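You operate a simulated robot arm through the tools that you are given. There is no shell and no other tool. Be economical: measure what you need, move in short steps, check, and stop when the job is done.

You are at the controls of a simulated robot arm. One attempt, no reset.

JOB
Take the rubber block and put it on the lower table. Then take the silver can and put it on top of the yellow can on the top of the plywood bench. Then pull the press door open. Do these in the order given. Set down upright: silver can.
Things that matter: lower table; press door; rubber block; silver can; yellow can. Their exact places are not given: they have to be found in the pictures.

It is judged by the outcome, as a careful person would: the job done as asked, and still so three seconds after it is handed in. It fails if anything else is knocked over, pushed out of place, dropped, spilled or broken.

ROBOT AND FRAMES
A 7-joint arm with a two-finger parallel gripper on a trunk, on a base that drives. Base frame: it is fixed to the floor where the robot stands at the start and does not move with it; the origin is under the middle of the robot, x ahead of it, y to its left, z up. Lengths are in m, angles in degrees, forces in N, time in s.
With the tool pointing down near the work surface it reaches from about 0.48 to 0.92 m from the robot's upright axis, wherever it stands. Its first joint turns from -115.0 to 115.0 degrees. Places, roughly: lower table [0.7, 0.5, 0.8]; press door [-4.5, 0.3, 0.3]; silver can [-1.75, 1.5, 1.5]; yellow can [-0.75, 1.25, 1]. Payload 3.91 kg.
The tool frame sits at the grasp point between the pads (the TCP): z along the fingers, y along the line on which they close. The tips reach 0.03 m beyond it. The gripper opens to 0.11 m. The fingers are 0.02 m wide and 0.01 m thick; the gripper's body (0.048 by 0.112 m) begins 0.055 m behind the TCP.
Orientation is that of the tool frame in the base frame, as [roll, pitch, yaw] about the fixed x, y, z axes, in that order (R = Rz(yaw) Ry(pitch) Rx(roll)). With the fingers straight down and closing along the base's y, the tool's x points along the base's -x, its y along +y and its z along -z.

CONTROLS
- The arm moves only by the tool play_rows. Its argument "series" is a list of rows, each a list of 3 entries, a list of its own where there are three numbers: the turn, a rotation vector about the base's x, y, z in units of 8 degrees (1.0 is 8 degrees), then the shift along the base's x, y, z in units of 30 mm (1.0 is 30 mm), then the closure, from 0 (fully open) to 1 (shut). In form: [[[ax, ay, az], [dx, dy, dz], jaw], ...]. A call has 1 to 20 rows; each row shifts and turns the commanded pose from where the row before left it. A call with a number of a shift or a turn outside -1 to 1 is refused whole. Rows are played at 5 a second. More than 0.05 m and 8.6 degrees between two rows, or a gripper value outside its range, and nothing of the call is played. Where a pose cannot be reached the arm comes as near as it can. A force on the tool above 40 N (or 10 N above the force at the start of the call, whichever is more), or a blocked arm, ends the call early, and 0.2 s more pass. The fingers move at their own pace (about 0.153 m/s each) and stop on an object; they squeeze with about 32 N. The grip force told is the motor's: it shows also when the fingers shut on nothing. Time passes only in rows, and 0.2 s behind the last, so rows that do not move let the fingers close. It gives the time, the measured TCP pose, the force on the tool (base axes), the opening and the grip force at its end, in the units of the frame above (readings bear some noise), with the torque about the TCP (base axes, N m) and any sound that the robot's microphone picked up.
- Cameras (640 x 400 px; columns grow to the right, rows downward): "scene" is now at [0.2172, 0.2359, 1.2899]; the picture's right is [0.29, -0.96, 0.00], its down [-0.64, -0.19, -0.75] and it looks along [0.71, 0.22, -0.67] (base axes); focal length 253 px, centre (320, 200). "wrist" rides on the gripper at [0.072, 0.017, -0.103] in the tool frame; the picture's right is [-0.23, 0.97, 0.00], its down [-0.76, -0.18, -0.62] and it looks along [-0.61, -0.14, 0.78] (tool axes); focal length 222 px, centre (320, 200).
- grab_frame(camera): a new picture of that camera. It takes no simulated time.
- raise_lower(by): slides the trunk up (or, below 0, down) by that many m; the arm and the scene camera ride with it, the base frame stays. It gives what a move gives, with no picture.
- steer(legs): drives the robot by 1 to 6 legs, each [ahead, left, turn to the left] in m, m and degrees, along the robot's own axes; the way and the turn of a leg run together, so that a leg with both is an arc; at most 1.5 m and 180 degrees a leg. The arm and the cameras ride along, it lands a little off, and it stops where it bumps. It gives what a move gives.
- head_to(pan, tilt): turns the head with the scene camera to pan (to the left, within 80 degrees either way) and tilt (down, from -29 to 69), counted from straight ahead of the robot. It gives what a move gives.
- point_at(camera, pixels): for up to 12 pixels [column, row] of the newest picture of that camera ("zoom" is the newest enlarged one), the place [x, y, z] in the base frame of the surface seen there, good to about 0.002 m, but the place of the scene camera against the robot may be out by one fixed shift of up to 0.018 m in any direction. It takes no simulated time.
- enlarge(camera, box): a new picture of the part [left, top, right, bottom] of that camera's present view, enlarged. It takes no simulated time.
- finish_job(): hands the job in; it is judged then, once.

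Go step by step. Measure first, check grasps and placings, and put right what went wrong. The budget is 110 turns and 82 pictures, counting those below and the enlarged ones. Unless the task says otherwise, let go and move clear before handing in, and close with one line.

The tools are called after "Call:" as a command line: name --argument value ..., lists and objects as JSON in quotes. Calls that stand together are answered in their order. play_rows: Moves the arm, as the interface text tells. Its arguments: {"type":"object","properties":{"series":{"type":"array","items":{"type":"array"}}},"required":["series"]} The other tools are called the same way: raise_lower (by) slides the trunk up or down; steer (legs) drives the base; head_to (pan, tilt) turns the head that bears the scene camera; grab_frame (camera) takes a picture; point_at (camera, pixels) gives the place of the surface under pixels of a picture; enlarge (camera, box) takes an enlarged picture of a part of a camera's view; finish_job () hands the job in.

At the start:

```text
time: 0.0
ee_pos: [0.5389, 0.0698, 1.0725]
tcp_rot: [180.0, 0.0, -180.0]
force: [0.4, -0.5, 0.9]
torque: [-0.01, 0.01, 0.03]
grip_width: 0.1102
grip_force: 0.1
trunk travel left (down, up): [-0.625, 0.365]
robot x, y, heading: [-0.0017, 0.0021, 0.2]
head pan, tilt: [16.9, 41.8]
```

scene: 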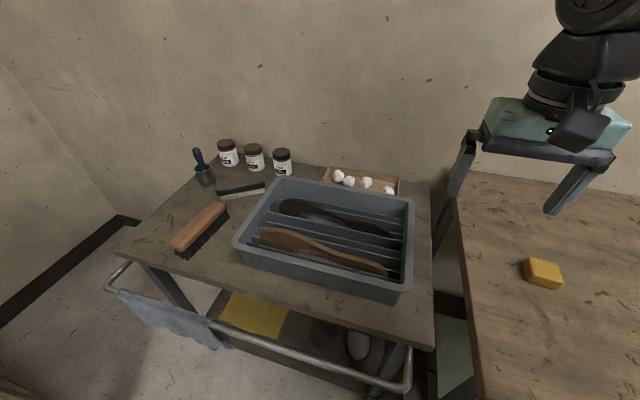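
wrist: 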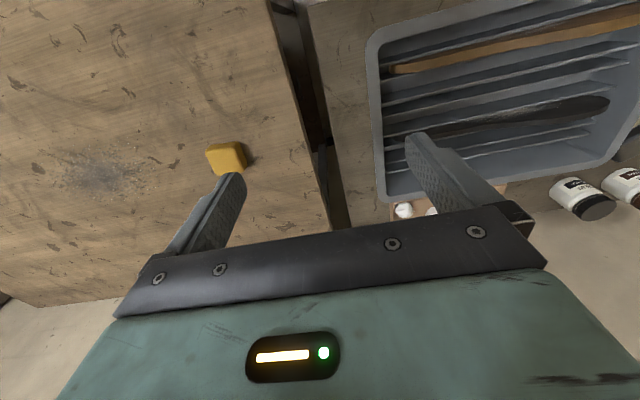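

The scene picture shows a yellow block at about (543,273) on a right-hand wooden table and a lower cart table at left with a tray, brush and jars. I'll measure these.

Call:
point_at --camera "scene" --pixels '[[541, 268], [530, 262], [558, 268], [560, 288], [530, 280], [500, 290], [420, 300], [425, 220], [225, 250], [170, 255], [240, 275], [412, 200]]'

Call:
enlarge --camera "scene" --box '[440, 200, 640, 325]'

```text
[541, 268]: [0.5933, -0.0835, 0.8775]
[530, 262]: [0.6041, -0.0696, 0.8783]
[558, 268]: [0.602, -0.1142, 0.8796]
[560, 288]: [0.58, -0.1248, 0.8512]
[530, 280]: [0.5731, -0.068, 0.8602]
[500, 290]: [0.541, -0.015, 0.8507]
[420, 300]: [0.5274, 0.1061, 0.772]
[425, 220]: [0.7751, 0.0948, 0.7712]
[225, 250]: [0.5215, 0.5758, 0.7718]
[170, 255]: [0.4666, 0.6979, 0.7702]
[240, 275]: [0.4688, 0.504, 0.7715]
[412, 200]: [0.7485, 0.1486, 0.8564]
```

```text
3.20 times, centred on (540, 262) of scene
```

zoom: 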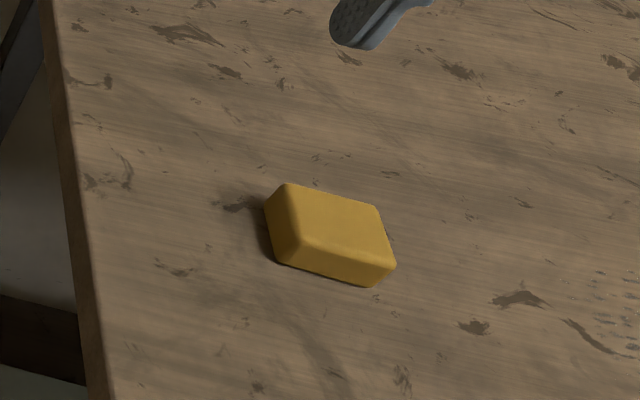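

The yellow block's top is at about z 0.879 with the bench at 0.851, and the lower table is at 0.771. I'll get the block's corners and look at the free space on the lower table.

Call:
point_at --camera "zoom" --pixels '[[288, 188], [376, 209], [390, 260], [308, 242], [340, 222], [267, 208], [281, 260], [372, 284], [330, 265]]'

Call:
enlarge --camera "scene" --box '[100, 180, 420, 380]'

```text
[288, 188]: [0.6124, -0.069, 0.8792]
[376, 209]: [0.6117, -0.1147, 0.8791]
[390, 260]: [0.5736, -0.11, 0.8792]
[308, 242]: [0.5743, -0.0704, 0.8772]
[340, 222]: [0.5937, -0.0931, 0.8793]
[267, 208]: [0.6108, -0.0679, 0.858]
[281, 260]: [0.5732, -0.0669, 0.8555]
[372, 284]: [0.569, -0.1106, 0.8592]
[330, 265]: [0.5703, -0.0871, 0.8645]
```

```text
2.00 times, centred on (260, 280) of scene
```

zoom: 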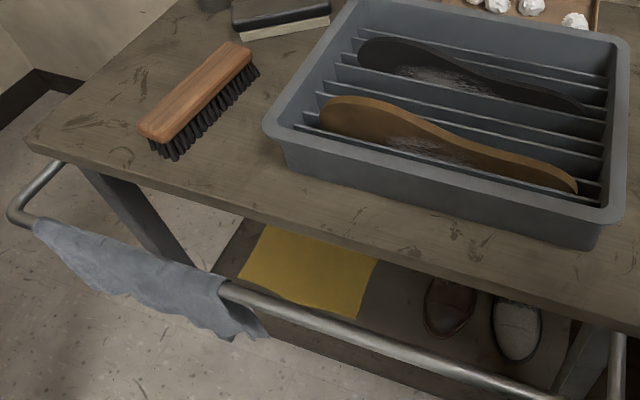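

The block is about 0.044 × 0.048 × 0.028 m. I'll measure it from the wrist camera, which should reveal the scene camera's offset.

Call:
enlarge --camera "wrist" --box '[145, 105, 305, 205]'

Call:
point_at --camera "wrist" --pixels '[[209, 153], [240, 145], [245, 166], [217, 174], [225, 158], [290, 100], [345, 100]]'

```text
4.00 times, centred on (225, 155) of wrist
```

zoom: 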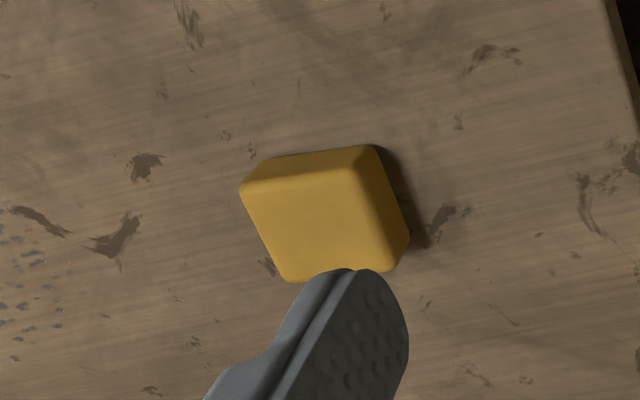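

```text
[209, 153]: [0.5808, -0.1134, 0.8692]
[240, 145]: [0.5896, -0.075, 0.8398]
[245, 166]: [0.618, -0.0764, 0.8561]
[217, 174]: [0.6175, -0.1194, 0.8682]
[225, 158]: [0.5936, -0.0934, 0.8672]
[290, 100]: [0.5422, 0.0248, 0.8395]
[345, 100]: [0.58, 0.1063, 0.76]
```

The wrist view puts the bench at 0.8395 against 0.851 from the scene camera, so there's a shift to correct. I'll get the wrist corners of the block top.

Call:
point_at --camera "zoom" --pixels '[[246, 192], [345, 172], [384, 262], [288, 276], [310, 225], [250, 172], [372, 152], [404, 238], [430, 330]]'

```text
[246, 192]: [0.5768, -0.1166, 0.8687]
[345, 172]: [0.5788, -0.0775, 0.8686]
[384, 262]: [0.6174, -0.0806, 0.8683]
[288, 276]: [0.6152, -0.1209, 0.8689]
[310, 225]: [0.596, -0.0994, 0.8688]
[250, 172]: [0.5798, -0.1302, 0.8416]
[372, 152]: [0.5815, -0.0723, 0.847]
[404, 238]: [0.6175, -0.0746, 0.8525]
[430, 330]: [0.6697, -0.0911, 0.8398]
```

Block centre is about (0.597, −0.099), top 0.8687. I'll move above it with jaws open along y, stopping just above.

Call:
play_rows --series '[[[0, 0, 0], [0.32, -0.93, -0.4], 0], [[0, 0, 0], [0.32, -0.93, -0.4], 0], [[0, 0, 0], [0.32, -0.93, -0.4], 0], [[0, 0, 0], [0.32, -0.93, -0.4], 0], [[0, 0, 0], [0.32, -0.93, -0.4], 0], [[0, 0, 0], [0.32, -0.93, -0.4], 0], [[0, 0, 0], [0, 0, -1], 0], [[0, 0, 0], [0, 0, -1], 0], [[0, 0, 0], [0, 0, -0.6], 0], [[0, 0, 0], [0, 0, 0], 0]]'

Call:
grab_frame --camera "wrist"

```text
time: 2.2
ee_pos: [0.5971, -0.0974, 0.9227]
tcp_rot: [180.0, -0.1, -179.9]
force: [0.2, -1.4, -0.4]
torque: [-0.01, -0.01, -0.01]
grip_width: 0.1101
grip_force: 0.1
trunk travel left (down, up): [-0.625, 0.365]
robot x, y, heading: [0.0003, -0.0016, 0.1]
head pan, tilt: [16.9, 41.8]
```

```text
76 pictures are left
```

wrist: 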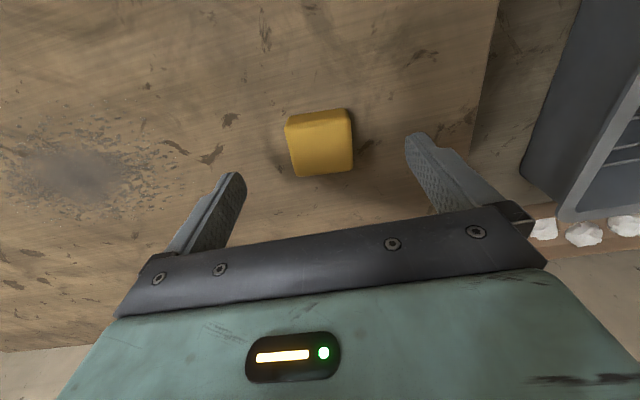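

The block sits between the fingers (pixel (320,143)). I'll descend 0.05 m and close.

Call:
play_rows --series '[[[0, 0, 0], [0, 0, -0.8], 0], [[0, 0, 0], [0, 0, -0.85], 0], [[0, 0, 0], [0, 0, 0], 0], [[0, 0, 0], [0, 0, 0], 1], [[0, 0, 0], [0, 0, 0], 1], [[0, 0, 0], [0, 0, 0], 1], [[0, 0, 0], [0, 0, 0.8], 1], [[0, 0, 0], [0, 0, 1], 1], [[0, 0, 0], [0, 0, 1], 1], [[0, 0, 0], [0, 0, 1], 1]]'

Call:
grab_frame --camera "wrist"

```text
time: 4.4
ee_pos: [0.5966, -0.0982, 0.9871]
tcp_rot: [-179.9, 0.0, 180.0]
force: [-0.1, 0.1, -0.3]
torque: [0.03, 0.01, 0.0]
grip_width: 0.0503
grip_force: 31.6
trunk travel left (down, up): [-0.625, 0.365]
robot x, y, heading: [0.0023, 0.0005, -0.4]
head pan, tilt: [16.9, 41.8]
```

```text
75 pictures are left
```

wrist: 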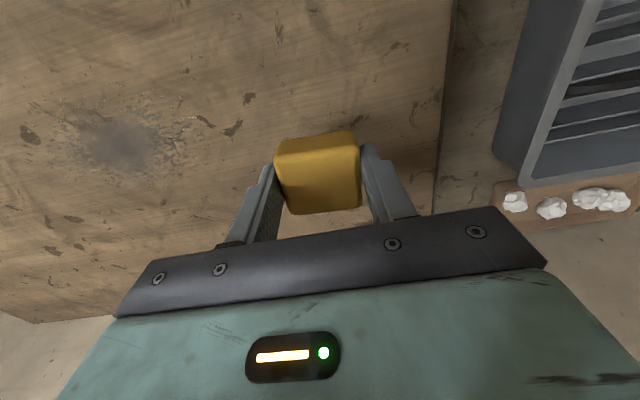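

Block held (0.050 m, 31.6 N). Now I'll measure the free spot on the lower table between brush and tray.

Call:
point_at --camera "scene" --pixels '[[188, 258], [230, 218], [172, 246], [232, 240], [236, 245], [243, 264], [215, 260], [215, 272], [200, 272], [222, 282], [265, 190], [270, 182]]'

```text
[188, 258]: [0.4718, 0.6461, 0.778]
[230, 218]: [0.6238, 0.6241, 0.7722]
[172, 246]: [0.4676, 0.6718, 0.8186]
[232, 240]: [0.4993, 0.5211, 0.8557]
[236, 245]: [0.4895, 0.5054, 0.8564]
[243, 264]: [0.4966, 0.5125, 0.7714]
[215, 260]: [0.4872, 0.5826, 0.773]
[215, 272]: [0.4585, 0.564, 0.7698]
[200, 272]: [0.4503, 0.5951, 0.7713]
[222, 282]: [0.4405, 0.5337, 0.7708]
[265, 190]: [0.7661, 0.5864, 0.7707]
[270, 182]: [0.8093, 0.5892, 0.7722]
```

A clear spot exists around (0.472, 0.574) in wrist-corrected coordinates, between brush and tray near the front edge. I'll carry the block over at height.

Call:
play_rows --series '[[[0, 0, 0], [-0.2, 1, 0], 1], [[0, 0, 0], [-0.2, 1, 0], 1], [[0, 0, 0], [-0.2, 1, 0], 1], [[0, 0, 0], [-0.2, 1, 0], 1], [[0, 0, 0], [-0.2, 1, 0], 1], [[0, 0, 0], [-0.2, 1, 0], 1], [[0, 0, 0], [-0.2, 1, 0], 1], [[0, 0, 0], [-0.2, 1, 0], 1], [[0, 0, 0], [-0.2, 1, 0], 1], [[0, 0, 0], [-0.2, 1, 0], 1], [[0, 0, 0], [-0.2, 1, 0], 1], [[0, 0, 0], [-0.2, 1, 0], 1], [[0, 0, 0], [-0.2, 1, 0], 1], [[0, 0, 0], [-0.2, 1, 0], 1], [[0, 0, 0], [-0.2, 1, 0], 1], [[0, 0, 0], [-0.2, 1, 0], 1], [[0, 0, 0], [-0.2, 1, 0], 1], [[0, 0, 0], [-0.2, 1, 0], 1], [[0, 0, 0], [-0.2, 1, 0], 1], [[0, 0, 0], [-0.2, 1, 0], 1]]'

Call:
play_rows --series '[[[0, 0, 0], [0, 0.8, -0.5], 1], [[0, 0, 0], [0, 0.8, -0.5], 1], [[0, 0, 0], [0, 0.8, -0.5], 1], [[0, 0, 0], [0, 0, -1], 1], [[0, 0, 0], [0, 0, 0], 1]]'

Call:
grab_frame --camera "wrist"

Call:
grab_frame --camera "scene"

```text
time: 8.6
ee_pos: [0.4765, 0.5019, 0.9866]
tcp_rot: [179.9, 0.0, 180.0]
force: [0.3, -0.1, -1.2]
torque: [0.05, 0.02, -0.02]
grip_width: 0.0495
grip_force: 32.1
trunk travel left (down, up): [-0.625, 0.365]
robot x, y, heading: [-0.0016, -0.0001, -0.2]
head pan, tilt: [16.9, 41.8]
```

```text
time: 9.8
ee_pos: [0.4698, 0.5543, 0.9087]
tcp_rot: [180.0, 0.1, 179.9]
force: [-0.1, -0.3, -0.1]
torque: [0.02, 0.05, -0.02]
grip_width: 0.0493
grip_force: 31.9
out of reach, approached as far as the arm can: row 2, 3
trunk travel left (down, up): [-0.625, 0.365]
robot x, y, heading: [-0.0012, -0.0011, 0.1]
head pan, tilt: [16.9, 41.8]
```

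```text
74 pictures are left
```

wrist: 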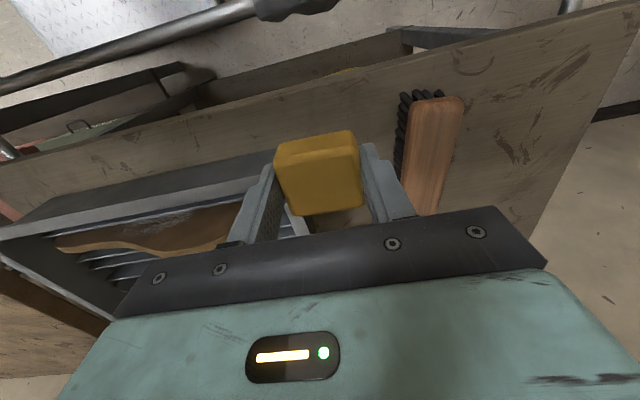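

```text
73 pictures are left
```

scene: 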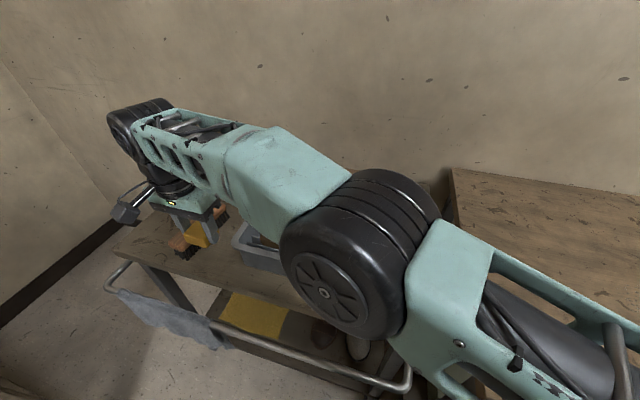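

The arm reached its limit at y 0.554, still holding the block. I'll strafe left 0.02 m, then check the placement spot.

Call:
steer --legs '[[0, 0.022, 0]]'

Call:
grab_frame --camera "wrist"

Call:
point_at --camera "wrist" --pixels '[[400, 160], [403, 100], [250, 160], [268, 150], [330, 110], [310, 88], [340, 80], [420, 200], [240, 190]]'

```text
time: 10.6
ee_pos: [0.4694, 0.5761, 0.9092]
tcp_rot: [180.0, 0.0, -180.0]
force: [-0.1, 0.5, -0.7]
torque: [0.02, -0.01, 0.01]
grip_width: 0.0492
grip_force: 32.0
trunk travel left (down, up): [-0.625, 0.365]
robot x, y, heading: [-0.0021, 0.0258, -0.1]
head pan, tilt: [16.9, 41.8]
```

```text
72 pictures are left
```

wrist: 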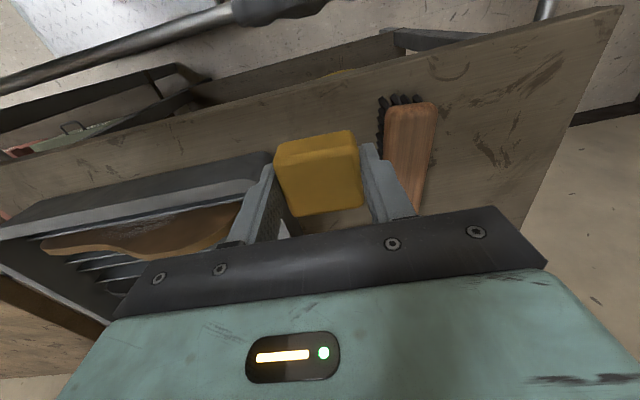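

```text
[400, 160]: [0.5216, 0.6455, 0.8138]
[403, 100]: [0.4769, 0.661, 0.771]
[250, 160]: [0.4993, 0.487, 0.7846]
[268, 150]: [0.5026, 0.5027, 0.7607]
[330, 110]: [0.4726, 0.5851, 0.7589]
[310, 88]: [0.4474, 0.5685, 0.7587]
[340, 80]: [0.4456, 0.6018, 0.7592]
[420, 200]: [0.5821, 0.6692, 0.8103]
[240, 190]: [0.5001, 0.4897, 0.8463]
```

Table under the block is at z 0.759; tray and brush are both clear of the target. I'll lower to TCP ≈ 0.80 first.

Call:
play_rows --series '[[[0, 0, 0], [0, 0, -0.9], 1], [[0, 0, 0], [0, 0, -0.9], 1], [[0, 0, 0], [0, 0, -0.9], 1], [[0, 0, 0], [0, 0, -0.8], 1], [[0, 0, 0], [0, 0, 0], 1]]'

```text
time: 11.8
ee_pos: [0.4686, 0.5763, 0.8029]
tcp_rot: [180.0, 0.0, -179.9]
force: [0.2, 0.5, -0.4]
torque: [0.02, -0.02, 0.02]
grip_width: 0.049
grip_force: 31.7
trunk travel left (down, up): [-0.625, 0.365]
robot x, y, heading: [-0.0015, 0.0207, -0.2]
head pan, tilt: [16.9, 41.8]
```

At 0.803, 11 mm to go. I'll set it down, open partway and rise.

Call:
play_rows --series '[[[0, 0, 0], [0, 0, -0.36], 1], [[0, 0, 0], [0, 0, 0], 1], [[0, 0, 0], [0, 0, 0], 0.36], [[0, 0, 0], [0, 0, 0], 0.36], [[0, 0, 0], [0, 0, 0.5], 0.36], [[0, 0, 0], [0, 0, 1], 0.36], [[0, 0, 0], [0, 0, 1], 0.36], [[0, 0, 0], [0, 0, 1], 0.36], [[0, 0, 0], [0, 0, 1], 0]]'

Call:
grab_frame --camera "wrist"

```text
time: 13.8
ee_pos: [0.4682, 0.5751, 0.9281]
tcp_rot: [-179.9, 0.0, 180.0]
force: [0.0, -0.1, -0.5]
torque: [-0.01, 0.02, -0.02]
grip_width: 0.1098
grip_force: 0.1
trunk travel left (down, up): [-0.625, 0.365]
robot x, y, heading: [0.0004, 0.0224, -0.2]
head pan, tilt: [16.9, 41.8]
```

```text
71 pictures are left
```

wrist: 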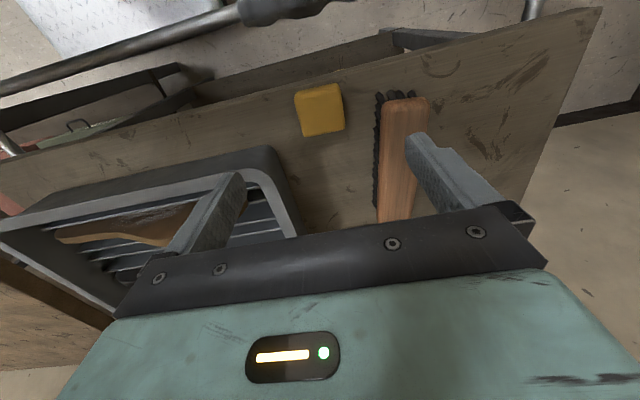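

The block stands on the lower table between tray and brush (pixel (320,110)). I'll raise the arm and retract towards its start pose for travel.

Call:
play_rows --series '[[[0, 0, 0], [0, 0, 1], 0], [[0, 0, 0], [0, -1, 1], 0], [[0, 0, 0], [0, -1, 1], 0], [[0, 0, 0], [0, -1, 1], 0], [[0, 0, 0], [0, -1, 1], 0], [[0, 0, 0], [0, -1, 0], 0], [[0, 0, 0], [0, -1, 0], 0], [[0, 0, 0], [0, -1, 0], 0], [[0, 0, 0], [0, -1, 0], 0], [[0, 0, 0], [0, -1, 0], 0], [[0, 0, 0], [0, -1, 0], 0], [[0, 0, 0], [0, -1, 0], 0], [[0, 0, 0], [0, -1, 0], 0], [[0, 0, 0], [0, -1, 0], 0], [[0, 0, 0], [0, -1, 0], 0], [[0, 0, 0], [0, -1, 0], 0], [[0, 0, 0], [0, -1, 0], 0]]'

Call:
head_to --pan 80 --tilt 25

Call:
grab_frame --camera "scene"

```text
time: 17.4
ee_pos: [0.6091, 0.3705, 1.1865]
tcp_rot: [179.9, 0.2, 180.0]
force: [1.0, 0.3, -0.3]
torque: [-0.05, 0.03, 0.01]
grip_width: 0.1102
grip_force: 0.0
out of reach, approached as far as the arm can: row 1, 2, 3, 4, 5, 6, 7, 8, 9, 10, 11, 12, 13, 14, 15, 16
trunk travel left (down, up): [-0.625, 0.365]
robot x, y, heading: [0.0037, 0.0184, -0.1]
head pan, tilt: [16.9, 41.8]
```

```text
time: 18.7
ee_pos: [0.6091, 0.3705, 1.1865]
tcp_rot: [180.0, 0.0, -179.9]
force: [-0.2, -0.2, -1.0]
torque: [0.01, 0.05, -0.01]
grip_width: 0.11
grip_force: 0.1
trunk travel left (down, up): [-0.625, 0.365]
robot x, y, heading: [-0.0023, 0.0214, 0.2]
head pan, tilt: [80.0, 25.0]
```

```text
70 pictures are left
```

scene: 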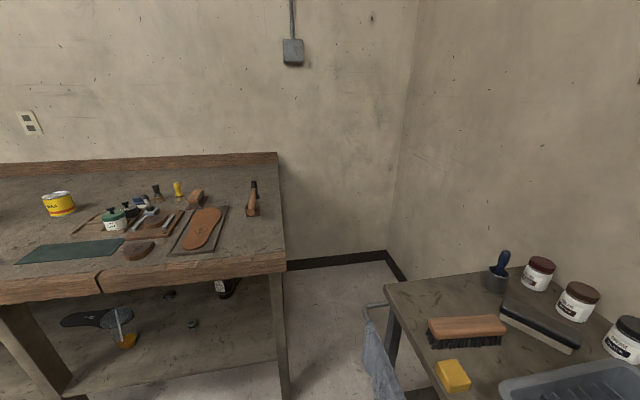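

Block visible at (452,375) on the lower table; the yellow can is at (59,203) on the bench at left. The arm stuck at its height limit, so I'll lower a bit and bring it to centre.

Call:
play_rows --series '[[[0, 0, 0], [-0.1, 0, -1], 0], [[0, 0, 0], [-0.1, -0.5, -1], 0], [[0, 0, 0], [-0.2, -1, -1], 0], [[0, 0, 0], [-0.2, -1, 0], 0], [[0, 0, 0], [-0.2, -1, 0], 0], [[0, 0, 0], [-0.2, -1, 0], 0], [[0, 0, 0], [-0.2, -1, 0], 0], [[0, 0, 0], [-0.2, -1, 0], 0], [[0, 0, 0], [-0.2, -1, 0], 0], [[0, 0, 0], [-0.2, -1, 0], 0], [[0, 0, 0], [-0.2, -1, 0], 0], [[0, 0, 0], [-0.2, -1, 0], 0], [[0, 0, 0], [0, 0, 0], 0]]'

Call:
point_at --camera "scene" --pixels '[[59, 196], [59, 214], [45, 205], [95, 290], [5, 300], [280, 265], [276, 155], [50, 245], [285, 380], [368, 310], [290, 50]]'

```text
time: 21.5
ee_pos: [0.5422, 0.054, 1.0952]
tcp_rot: [180.0, 0.0, 179.9]
force: [-0.2, 0.6, -0.6]
torque: [0.01, -0.01, 0.01]
grip_width: 0.11
grip_force: 0.1
trunk travel left (down, up): [-0.625, 0.365]
robot x, y, heading: [0.0007, 0.0239, -0.1]
head pan, tilt: [80.0, 25.0]
```

```text
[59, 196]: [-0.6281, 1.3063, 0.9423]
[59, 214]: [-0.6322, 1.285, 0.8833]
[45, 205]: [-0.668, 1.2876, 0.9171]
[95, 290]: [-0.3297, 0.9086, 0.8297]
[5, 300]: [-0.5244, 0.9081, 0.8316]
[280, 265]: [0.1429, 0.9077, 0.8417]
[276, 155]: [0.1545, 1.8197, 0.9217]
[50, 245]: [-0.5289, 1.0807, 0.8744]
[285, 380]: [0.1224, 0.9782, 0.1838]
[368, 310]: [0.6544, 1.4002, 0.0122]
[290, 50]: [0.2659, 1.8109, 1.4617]
```

Bench front edge is at y≈0.91 with surface z≈0.875; yellow can near (−0.63, 1.31). I'll turn left 90° to face the bench and look further left.

Call:
steer --legs '[[0, 0, 90]]'

Call:
head_to --pan 45 --tilt 5

Call:
grab_frame --camera "scene"

```text
time: 24.2
ee_pos: [0.3351, 0.3506, 1.0953]
tcp_rot: [180.0, 0.0, -136.3]
force: [0.1, -0.5, 0.1]
torque: [0.0, 0.01, 0.0]
grip_width: 0.1102
grip_force: 0.0
trunk travel left (down, up): [-0.625, 0.365]
robot x, y, heading: [-0.0357, -0.0447, 43.4]
head pan, tilt: [80.0, 25.0]
stopped in leg 1: the robot was blocked; the commanded pose is now the measured one
```

```text
time: 25.2
ee_pos: [0.336, 0.3512, 1.0952]
tcp_rot: [180.0, 0.0, -136.5]
force: [-0.6, -0.5, -0.5]
torque: [0.03, 0.0, 0.0]
grip_width: 0.1099
grip_force: 0.0
trunk travel left (down, up): [-0.625, 0.365]
robot x, y, heading: [-0.0381, -0.0452, 43.8]
head pan, tilt: [45.0, 5.0]
```

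```text
69 pictures are left
```

scene: 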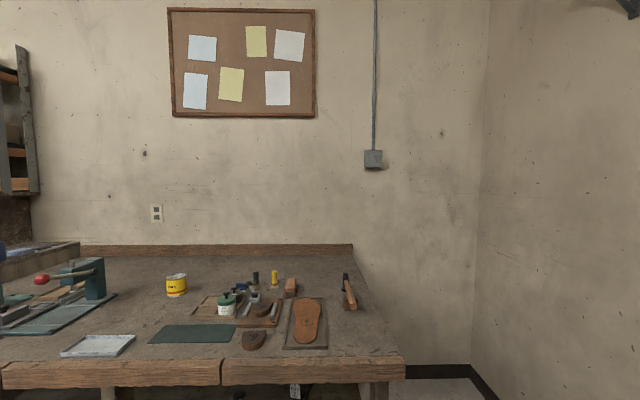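

The turn was blocked at 43° – the base touched something, probably the cart handle. I'll check the cart before moving on.

Call:
head_to --pan -20 --tilt 55

Call:
grab_frame --camera "scene"

```text
time: 26.6
ee_pos: [0.3352, 0.3514, 1.0958]
tcp_rot: [-180.0, -0.1, -136.5]
force: [-0.1, -0.3, 0.7]
torque: [0.02, -0.01, -0.02]
grip_width: 0.1099
grip_force: 0.0
trunk travel left (down, up): [-0.625, 0.365]
robot x, y, heading: [-0.0379, -0.0503, 43.8]
head pan, tilt: [-20.0, 55.0]
```

```text
68 pictures are left
```

scene: 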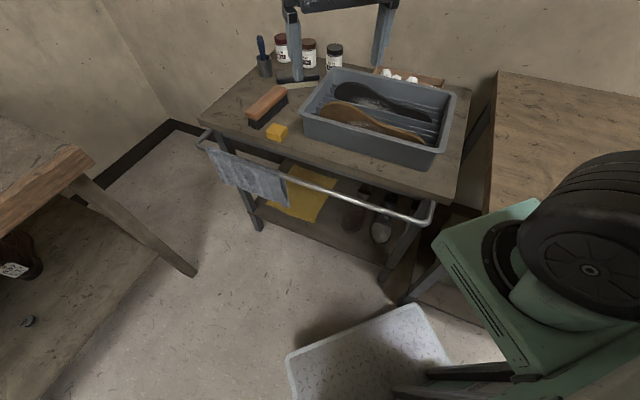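

The base corner near (420,310) seems to have touched the bench/cart leg area. I'll measure a few points to see if anything moved and where the free space is.

Call:
point_at --camera "scene" --pixels '[[277, 128], [415, 308], [290, 355], [445, 360], [425, 210], [255, 222], [410, 285], [195, 270], [500, 74], [485, 205], [440, 160], [300, 280]]'

Call:
enlarge --camera "scene" --box '[340, 180, 500, 400]'

```text
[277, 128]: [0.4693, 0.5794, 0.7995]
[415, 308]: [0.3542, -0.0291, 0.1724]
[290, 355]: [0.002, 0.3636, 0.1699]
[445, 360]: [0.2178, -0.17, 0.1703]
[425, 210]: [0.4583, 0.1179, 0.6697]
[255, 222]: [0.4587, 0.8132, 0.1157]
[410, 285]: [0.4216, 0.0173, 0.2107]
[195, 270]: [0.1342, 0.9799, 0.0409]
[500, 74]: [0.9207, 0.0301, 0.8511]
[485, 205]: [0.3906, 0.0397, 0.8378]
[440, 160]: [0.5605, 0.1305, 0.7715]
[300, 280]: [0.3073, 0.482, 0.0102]
```

```text
1.82 times, centred on (420, 290) of scene
```

zoom: 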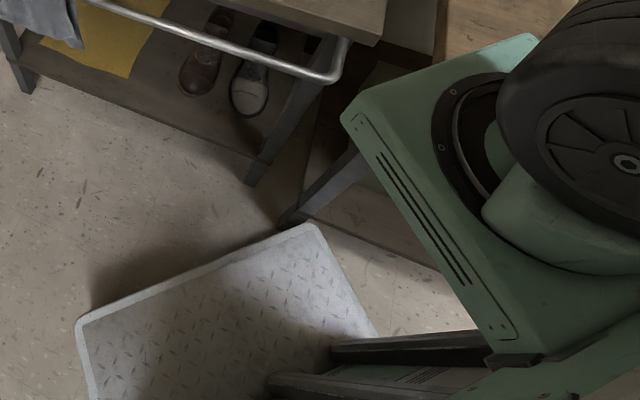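

The base corner (0.354, −0.03) met the right bench's leg; nothing appears displaced. I'll move away toward −x and then finish turning to face the bench.

Call:
steer --legs '[[-0.13, 0.22, 0], [0, 0, 46.2]]'

Call:
head_to --pan 45 --tilt 5

Call:
grab_frame --camera "scene"

```text
time: 30.5
ee_pos: [-0.3156, 0.5653, 1.0949]
tcp_rot: [-179.9, 0.1, -90.0]
force: [0.0, 0.2, 1.2]
torque: [0.0, -0.01, 0.0]
grip_width: 0.1102
grip_force: 0.1
trunk travel left (down, up): [-0.625, 0.365]
robot x, y, heading: [-0.2829, 0.0212, 90.5]
head pan, tilt: [-20.0, 55.0]
```

```text
time: 31.9
ee_pos: [-0.314, 0.5644, 1.0954]
tcp_rot: [-180.0, 0.0, -90.0]
force: [-0.3, 0.1, -0.4]
torque: [0.0, 0.0, 0.01]
grip_width: 0.1102
grip_force: 0.1
trunk travel left (down, up): [-0.625, 0.365]
robot x, y, heading: [-0.2837, 0.0232, 90.0]
head pan, tilt: [45.0, 5.0]
```

```text
66 pictures are left
```

scene: 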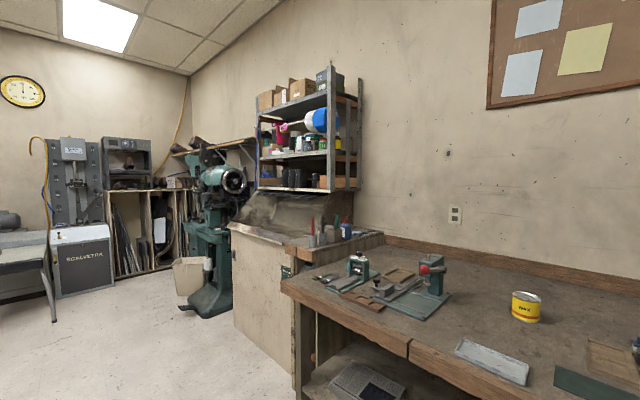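

I see a wall shelf unit at (310,140) with cans and boxes, and the yellow can at (526,306). I'll enlarge the shelf.

Call:
enlarge --camera "scene" --box '[235, 55, 395, 265]'

Call:
point_at --camera "scene" --pixels '[[310, 141], [305, 103], [338, 135], [300, 185], [526, 296], [310, 245], [260, 232], [275, 210], [526, 318]]'

```text
1.90 times, centred on (315, 160) of scene
```

zoom: 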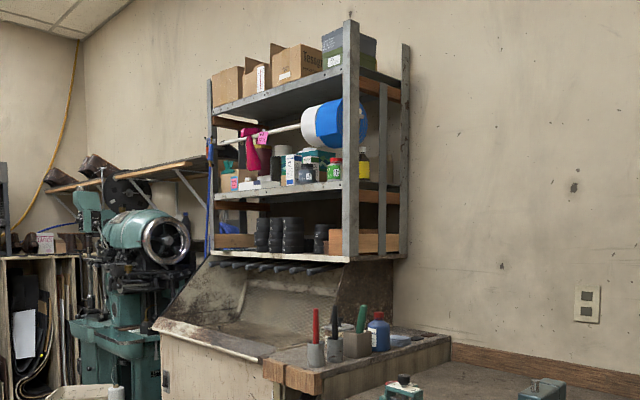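

```text
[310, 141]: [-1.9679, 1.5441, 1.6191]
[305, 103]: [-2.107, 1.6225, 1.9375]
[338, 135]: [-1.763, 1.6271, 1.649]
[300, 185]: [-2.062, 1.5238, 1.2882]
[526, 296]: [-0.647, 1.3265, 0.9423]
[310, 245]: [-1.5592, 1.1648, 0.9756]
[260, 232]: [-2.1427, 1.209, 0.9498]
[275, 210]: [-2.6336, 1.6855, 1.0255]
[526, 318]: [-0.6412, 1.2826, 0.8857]
```

The silver can must be on the middle shelf near z 1.5. I'll drive left along the bench for a better look.

Call:
point_at --camera "scene" --pixels '[[240, 310], [290, 360], [190, 275], [200, 300], [170, 340], [80, 290], [50, 310], [75, 245], [60, 180], [130, 230]]'

Call:
steer --legs '[[0, 1.1, 0]]'

Call:
head_to --pan 20 --tilt -5

Call:
grab_frame --camera "scene"

```text
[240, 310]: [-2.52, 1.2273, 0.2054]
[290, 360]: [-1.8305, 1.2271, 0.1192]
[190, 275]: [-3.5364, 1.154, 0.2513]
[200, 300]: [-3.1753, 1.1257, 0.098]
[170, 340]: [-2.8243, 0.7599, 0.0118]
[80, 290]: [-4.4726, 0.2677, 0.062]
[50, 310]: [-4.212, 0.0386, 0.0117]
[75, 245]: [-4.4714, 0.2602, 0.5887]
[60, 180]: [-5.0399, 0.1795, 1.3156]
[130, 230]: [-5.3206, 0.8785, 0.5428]
```

```text
time: 37.6
ee_pos: [-1.427, 0.5665, 1.0962]
tcp_rot: [-180.0, 0.0, -90.2]
force: [-0.1, 0.8, 0.8]
torque: [-0.03, -0.01, -0.01]
grip_width: 0.1101
grip_force: 0.0
trunk travel left (down, up): [-0.625, 0.365]
robot x, y, heading: [-1.3979, 0.0261, 90.1]
head pan, tilt: [45.0, 5.0]
```

```text
time: 38.5
ee_pos: [-1.4262, 0.5667, 1.097]
tcp_rot: [-180.0, -0.1, -90.2]
force: [-0.5, -0.4, 0.6]
torque: [0.05, 0.04, 0.02]
grip_width: 0.11
grip_force: 0.1
trunk travel left (down, up): [-0.625, 0.365]
robot x, y, heading: [-1.3954, 0.0186, 90.0]
head pan, tilt: [20.0, -5.0]
```

```text
64 pictures are left
```

scene: 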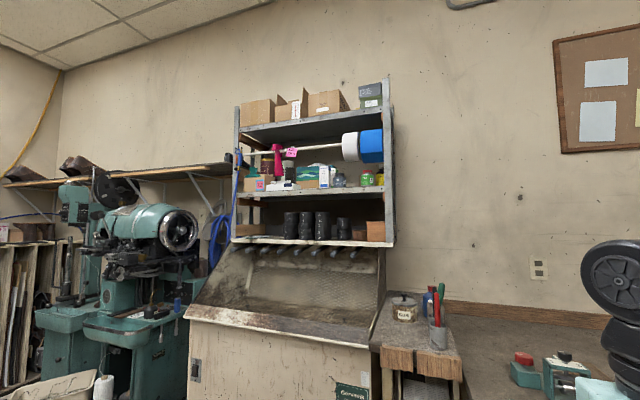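

Call:
enlarge --camera "scene" --box '[225, 120, 405, 250]'

Call:
point_at --camera "scene" --pixels '[[339, 180], [339, 190], [320, 192], [366, 180], [310, 243], [345, 230], [310, 148], [380, 188], [404, 312], [370, 148], [250, 190], [390, 242]]'

```text
3.08 times, centred on (315, 185) of scene
```

zoom: 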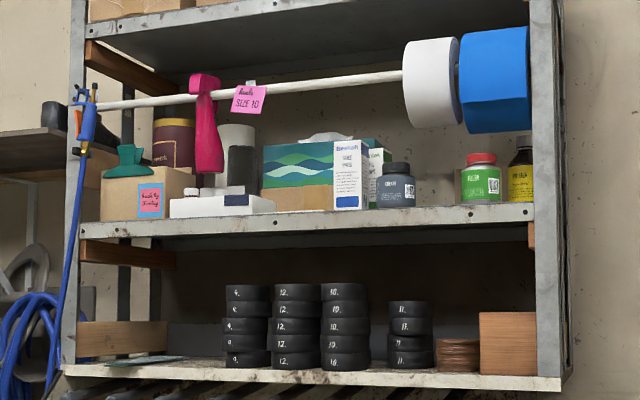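

```text
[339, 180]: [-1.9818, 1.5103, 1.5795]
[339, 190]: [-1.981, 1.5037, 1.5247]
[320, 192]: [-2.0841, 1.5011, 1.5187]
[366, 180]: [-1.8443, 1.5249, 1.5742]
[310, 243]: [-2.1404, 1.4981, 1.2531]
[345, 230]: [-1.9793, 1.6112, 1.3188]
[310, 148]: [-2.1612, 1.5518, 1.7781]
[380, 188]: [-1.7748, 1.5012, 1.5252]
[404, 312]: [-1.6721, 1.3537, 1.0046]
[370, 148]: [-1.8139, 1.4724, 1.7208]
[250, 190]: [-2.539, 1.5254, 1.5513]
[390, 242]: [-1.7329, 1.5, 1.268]
```

No obvious silver can yet; I'll enlarge the right part of the middle shelf and the jar at (404,305).

Call:
enlarge --camera "scene" --box '[325, 155, 405, 205]'

Call:
enlarge --camera "scene" --box '[360, 270, 480, 345]'

Call:
enlarge --camera "scene" --box '[245, 150, 325, 200]'

```text
8.00 times, centred on (365, 180) of scene
```

zoom: 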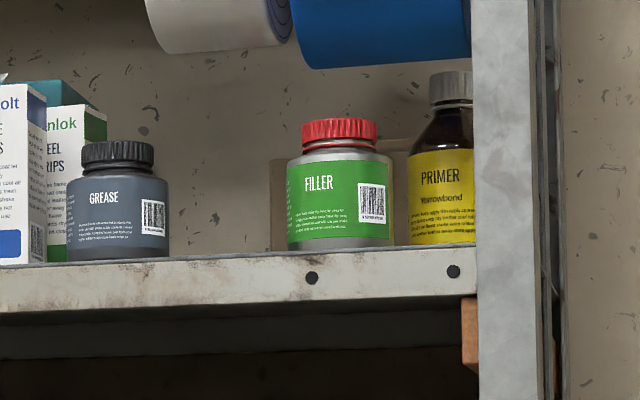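

```text
5.33 times, centred on (420, 308) of scene
```

zoom: 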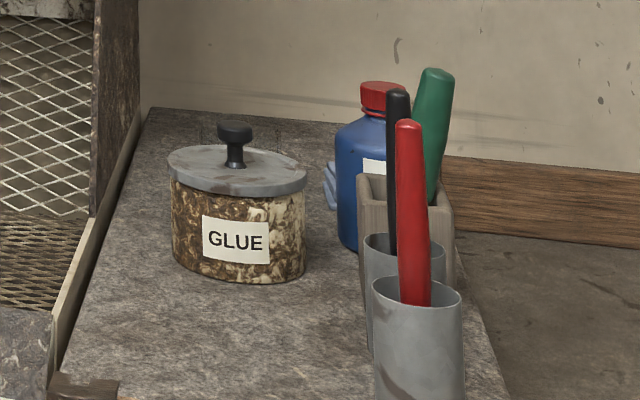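

```text
8.00 times, centred on (285, 175) of scene
```

zoom: 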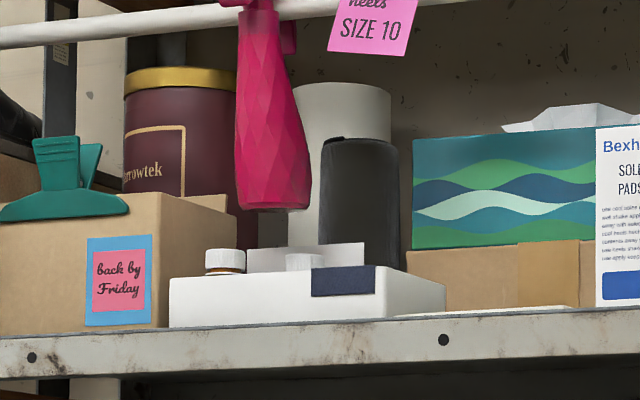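

The "FILLER" jar with silver-grey body (about (−1.84, 1.52)) is a candidate, but something stands behind it. I'll raise the trunk and drive left for a better view.

Call:
raise_lower --by 0.36

Call:
steer --legs '[[0, 0.5, 0]]'

Call:
head_to --pan 0 --tilt 5

Call:
grab_frame --camera "scene"

```text
time: 42.0
ee_pos: [-1.4261, 0.5667, 1.4563]
tcp_rot: [-179.9, 0.1, -90.2]
force: [-0.8, 0.4, 0.2]
torque: [-0.02, -0.02, -0.02]
grip_width: 0.11
grip_force: 0.1
trunk travel left (down, up): [-0.985, 0.005]
robot x, y, heading: [-1.3951, 0.0254, 90.0]
head pan, tilt: [20.0, -5.0]
```

```text
time: 44.9
ee_pos: [-1.9251, 0.5672, 1.4565]
tcp_rot: [179.9, 0.0, -90.1]
force: [0.4, -0.1, -0.3]
torque: [0.02, 0.01, -0.02]
grip_width: 0.1098
grip_force: 0.0
trunk travel left (down, up): [-0.985, 0.005]
robot x, y, heading: [-1.8935, 0.0286, 89.9]
head pan, tilt: [20.0, -5.0]
```

```text
time: 45.7
ee_pos: [-1.9246, 0.5665, 1.4563]
tcp_rot: [-180.0, 0.0, -90.0]
force: [-0.2, -0.1, 0.1]
torque: [0.02, 0.01, 0.01]
grip_width: 0.1098
grip_force: 0.1
trunk travel left (down, up): [-0.985, 0.005]
robot x, y, heading: [-1.8938, 0.0243, 89.8]
head pan, tilt: [0.0, 5.0]
```

```text
59 pictures are left
```

scene: 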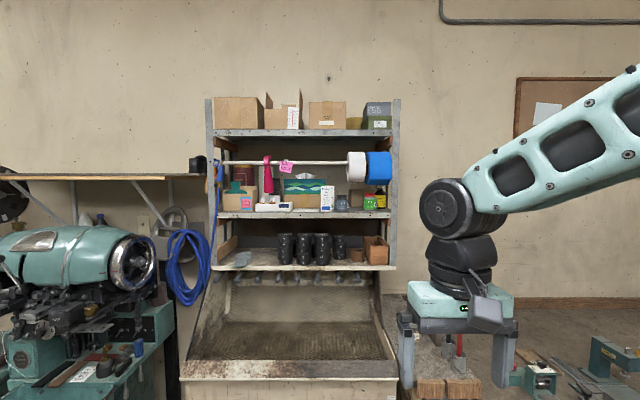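

Call:
enlarge --camera "scene" --box '[310, 140, 406, 215]'

Call:
enlarge --camera "scene" --box '[310, 215, 406, 275]'

```text
5.33 times, centred on (358, 178) of scene
```

zoom: 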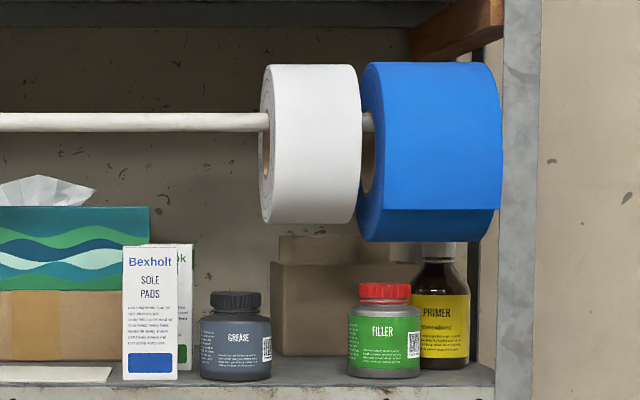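

```text
6.67 times, centred on (358, 245) of scene
```

zoom: 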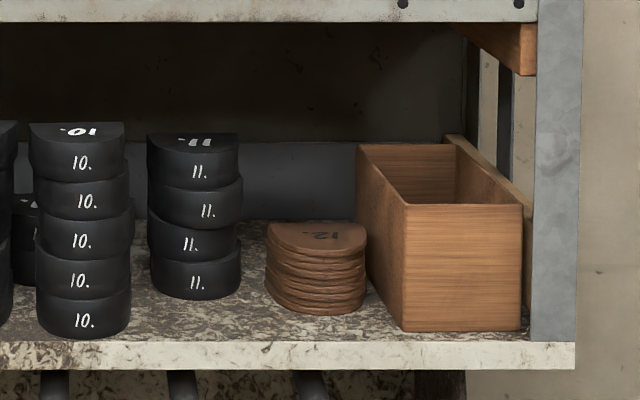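

The FILLER can (silver body, red cap, green label) is the only silver can, at around zoom (383,335). I'll measure it and its neighbours.

Call:
enlarge --camera "scene" --box '[355, 172, 403, 217]'

```text
8.89 times, centred on (379, 194) of scene
```

zoom: 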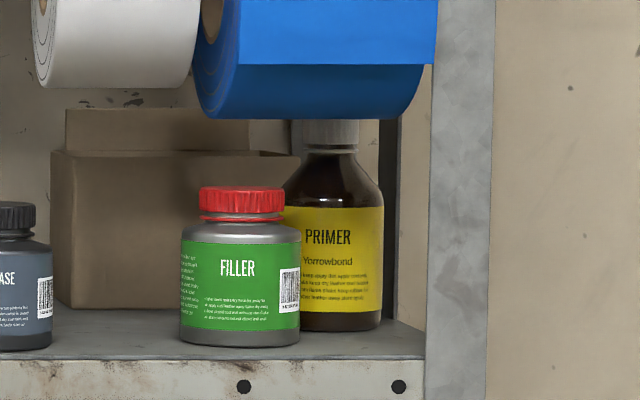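

Call:
point_at --camera "zoom" --pixels '[[240, 285], [183, 285], [297, 260], [240, 342], [240, 205], [240, 188], [310, 290], [379, 290], [340, 290], [50, 300], [460, 250], [300, 115]]'

Call:
point_at --camera "zoom" --pixels '[[240, 355], [240, 395], [20, 275], [180, 290], [210, 205], [280, 205], [150, 330], [100, 250], [430, 300], [185, 215]]'

```text
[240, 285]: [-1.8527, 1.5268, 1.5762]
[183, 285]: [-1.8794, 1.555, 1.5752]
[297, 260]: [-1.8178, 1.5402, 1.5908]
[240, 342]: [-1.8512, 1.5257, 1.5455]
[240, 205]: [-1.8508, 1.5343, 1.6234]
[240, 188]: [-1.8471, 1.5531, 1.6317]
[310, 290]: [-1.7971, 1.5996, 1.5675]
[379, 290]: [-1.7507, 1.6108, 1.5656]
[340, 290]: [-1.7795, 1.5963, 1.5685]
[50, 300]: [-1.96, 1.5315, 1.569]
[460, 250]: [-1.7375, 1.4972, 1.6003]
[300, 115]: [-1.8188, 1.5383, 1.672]
```

```text
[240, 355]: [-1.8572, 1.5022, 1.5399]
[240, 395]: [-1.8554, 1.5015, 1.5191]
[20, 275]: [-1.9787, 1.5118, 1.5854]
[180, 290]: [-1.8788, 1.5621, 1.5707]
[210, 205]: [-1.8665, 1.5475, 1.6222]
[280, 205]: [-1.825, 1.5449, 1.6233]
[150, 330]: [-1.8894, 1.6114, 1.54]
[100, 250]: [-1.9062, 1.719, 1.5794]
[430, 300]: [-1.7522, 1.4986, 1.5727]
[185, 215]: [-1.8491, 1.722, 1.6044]
```

The can is ≈0.066 m wide, centred near (−1.849, 1.559), z 1.543–1.634; primer bottle is behind-right. I'll check base clearance in front of the cabinet and, meanwhile, pitch the tool toward horizontal (18° down).

Call:
head_to --pan -15 --tilt 45

Call:
play_rows --series '[[[1, 0, 0], [0.15, 0.7, 0], 0], [[1, 0, 0], [0.15, 0.7, 0], 0], [[1, 0, 0], [0.15, 0.7, 0], 0], [[1, 0, 0], [0.15, 0.7, 0], 0], [[1, 0, 0], [0.15, 0.7, 0], 0], [[1, 0, 0], [0.15, 0.7, 0], 0], [[1, 0, 0], [0.15, 0.7, 0], 0], [[1, 0, 0], [0, 0.7, 0], 0], [[1, 0, 0], [0, 0.7, 0], 0], [[0, 0, 0], [0, 0, 0], 0]]'

Call:
grab_frame --camera "scene"

Call:
grab_frame --camera "wrist"

```text
time: 46.8
ee_pos: [-1.9248, 0.5675, 1.4567]
tcp_rot: [-180.0, 0.0, -90.0]
force: [-0.1, -0.1, 0.2]
torque: [0.01, -0.02, -0.01]
grip_width: 0.1098
grip_force: 0.1
trunk travel left (down, up): [-0.985, 0.005]
robot x, y, heading: [-1.8937, 0.021, 89.8]
head pan, tilt: [-15.0, 45.0]
```

```text
time: 49.0
ee_pos: [-1.8935, 0.7563, 1.456]
tcp_rot: [179.6, 72.2, -90.4]
force: [-0.3, 0.0, -0.6]
torque: [-0.04, -0.03, 0.03]
grip_width: 0.1101
grip_force: 0.0
trunk travel left (down, up): [-0.985, 0.005]
robot x, y, heading: [-1.8936, 0.025, 89.9]
head pan, tilt: [-15.0, 45.0]
```

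```text
55 pictures are left
```

scene: 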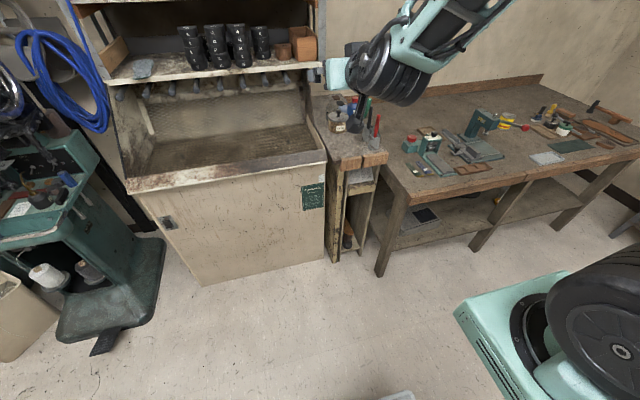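

```text
54 pictures are left
```

wrist: 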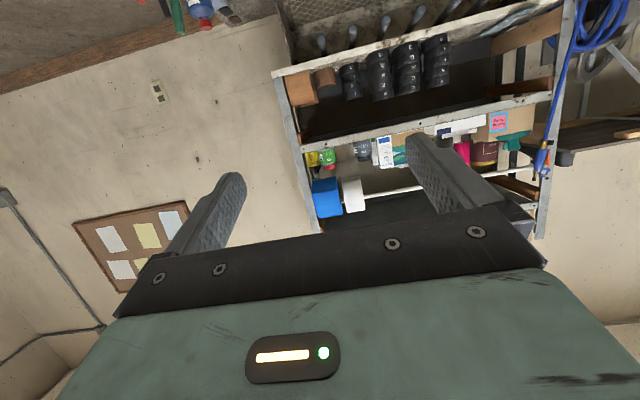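

The tool pitched fine; the wrist camera sees the shelf (can at ~(327,158)). I'll measure base obstacles and the can from the wrist camera.

Call:
point_at --camera "scene" --pixels '[[377, 275], [400, 205], [333, 260], [362, 252], [205, 284], [355, 165], [100, 345], [150, 310], [320, 162]]'

Call:
enlarge --camera "wrist" --box '[296, 133, 376, 183]'

```text
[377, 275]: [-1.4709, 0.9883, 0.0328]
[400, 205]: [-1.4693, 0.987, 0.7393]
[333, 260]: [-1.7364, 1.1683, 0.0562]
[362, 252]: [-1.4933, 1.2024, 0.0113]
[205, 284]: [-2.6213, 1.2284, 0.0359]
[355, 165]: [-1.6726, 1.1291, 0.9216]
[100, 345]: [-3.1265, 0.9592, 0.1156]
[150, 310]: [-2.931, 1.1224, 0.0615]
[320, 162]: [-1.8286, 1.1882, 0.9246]
```

```text
8.00 times, centred on (336, 158) of wrist
```

zoom: 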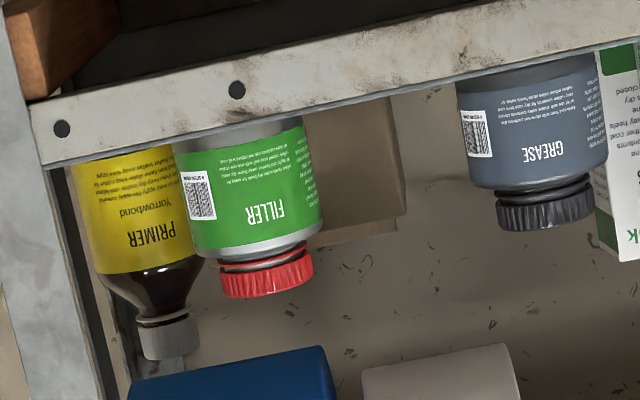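

Call:
point_at --camera "zoom" --pixels '[[262, 215], [192, 225], [320, 205], [265, 280], [300, 265], [240, 90], [130, 220], [100, 250], [480, 180], [70, 60], [180, 375], [300, 360]]'

Call:
steer --legs '[[0.58, -0.045, 0]]'

Call:
grab_frame --camera "wrist"

```text
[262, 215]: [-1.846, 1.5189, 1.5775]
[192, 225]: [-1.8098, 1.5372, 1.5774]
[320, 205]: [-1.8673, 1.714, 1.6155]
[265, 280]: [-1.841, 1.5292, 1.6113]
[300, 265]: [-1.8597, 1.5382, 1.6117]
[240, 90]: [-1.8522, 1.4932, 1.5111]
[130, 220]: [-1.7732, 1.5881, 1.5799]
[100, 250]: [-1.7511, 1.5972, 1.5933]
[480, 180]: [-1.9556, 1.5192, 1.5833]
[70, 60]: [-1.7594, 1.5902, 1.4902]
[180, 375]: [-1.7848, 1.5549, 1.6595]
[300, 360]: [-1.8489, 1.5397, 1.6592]
```

```text
time: 52.3
ee_pos: [-1.8426, 1.3343, 1.4556]
tcp_rot: [179.7, 72.0, -90.6]
force: [1.4, -0.7, 0.0]
torque: [-0.01, -0.03, 0.03]
grip_width: 0.1101
grip_force: 0.0
trunk travel left (down, up): [-0.985, 0.005]
robot x, y, heading: [-1.8483, 0.6048, 89.7]
head pan, tilt: [-15.0, 45.0]
```

```text
52 pictures are left
```

wrist: 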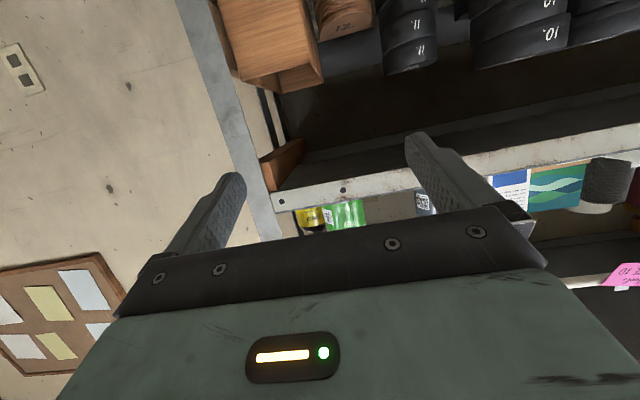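

Base is in place (no bump). The can sits higher than the tool, so I'll raise to z≈1.575 and look again.

Call:
play_rows --series '[[[0, 0, 0], [0, 0, 1], 0.15], [[0, 0, 0], [0, 0, 1], 0.15], [[0, 0, 0], [0, 0, 1], 0.15], [[0, 0, 0], [0, 0, 1], 0.15], [[0, 0, 0], [0, 0, 0], 0.15]]'

Call:
grab_frame --camera "wrist"

Call:
head_to --pan 0 --tilt 8

Call:
grab_frame --camera "scene"

```text
time: 53.5
ee_pos: [-1.8431, 1.3346, 1.5745]
tcp_rot: [179.7, 72.0, -90.6]
force: [0.5, 0.3, -0.2]
torque: [0.04, 0.0, 0.01]
grip_width: 0.0935
grip_force: 0.2
trunk travel left (down, up): [-0.985, 0.005]
robot x, y, heading: [-1.8484, 0.6052, 89.9]
head pan, tilt: [-15.0, 45.0]
```

```text
51 pictures are left
```

wrist: 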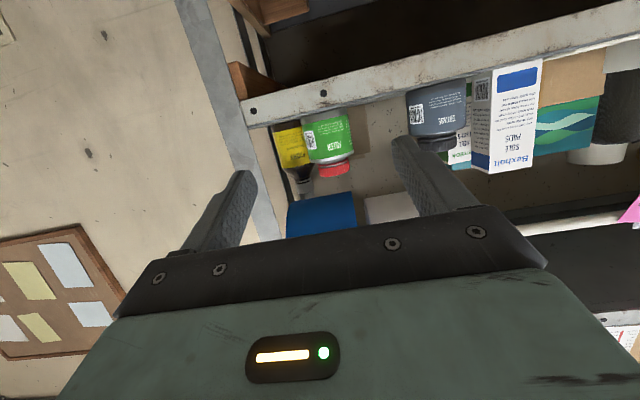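

```text
time: 54.5
ee_pos: [-1.8433, 1.3349, 1.5743]
tcp_rot: [179.7, 71.9, -90.7]
force: [-0.8, 0.6, 0.9]
torque: [-0.01, -0.01, 0.02]
grip_width: 0.0933
grip_force: 0.0
trunk travel left (down, up): [-0.985, 0.005]
robot x, y, heading: [-1.8462, 0.6012, 89.8]
head pan, tilt: [0.0, 8.0]
```

```text
50 pictures are left
```

scene: 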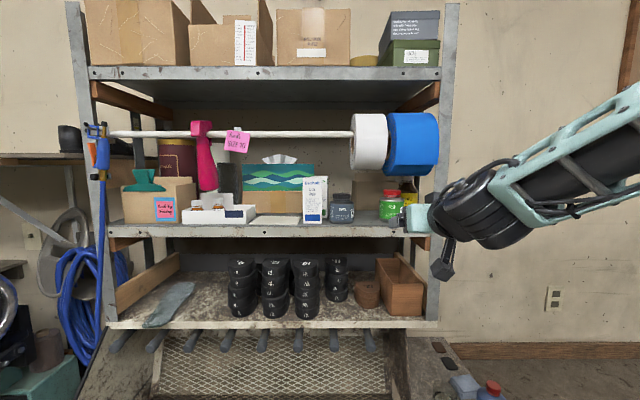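

The wrist view shows the can at (328,140). I'll measure it precisely.

Call:
enlarge --camera "wrist" --box '[272, 95, 368, 185]'

Call:
point_at --camera "wrist" --pixels '[[328, 138], [307, 140], [350, 132], [332, 170], [319, 171], [352, 168], [328, 118], [295, 150], [280, 150], [300, 205], [340, 200], [315, 108]]'

```text
4.44 times, centred on (320, 140) of wrist
```

zoom: 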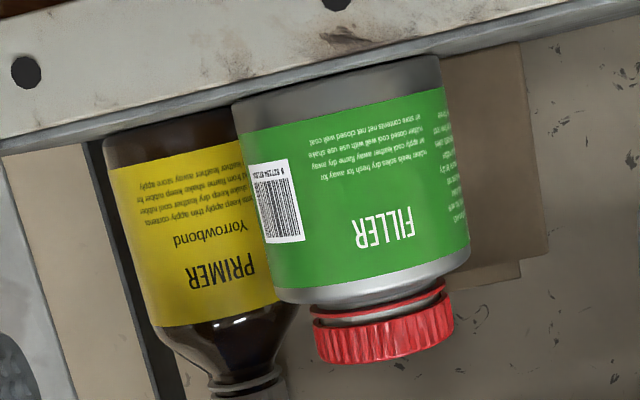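

```text
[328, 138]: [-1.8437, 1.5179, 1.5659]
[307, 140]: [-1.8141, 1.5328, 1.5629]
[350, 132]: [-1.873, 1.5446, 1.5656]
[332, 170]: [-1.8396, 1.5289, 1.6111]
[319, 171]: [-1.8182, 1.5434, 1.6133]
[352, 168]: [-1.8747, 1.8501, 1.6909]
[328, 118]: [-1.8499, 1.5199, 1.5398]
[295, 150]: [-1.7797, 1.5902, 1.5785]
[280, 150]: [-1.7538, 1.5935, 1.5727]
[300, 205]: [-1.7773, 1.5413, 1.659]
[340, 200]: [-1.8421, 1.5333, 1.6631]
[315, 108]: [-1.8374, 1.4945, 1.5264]
```

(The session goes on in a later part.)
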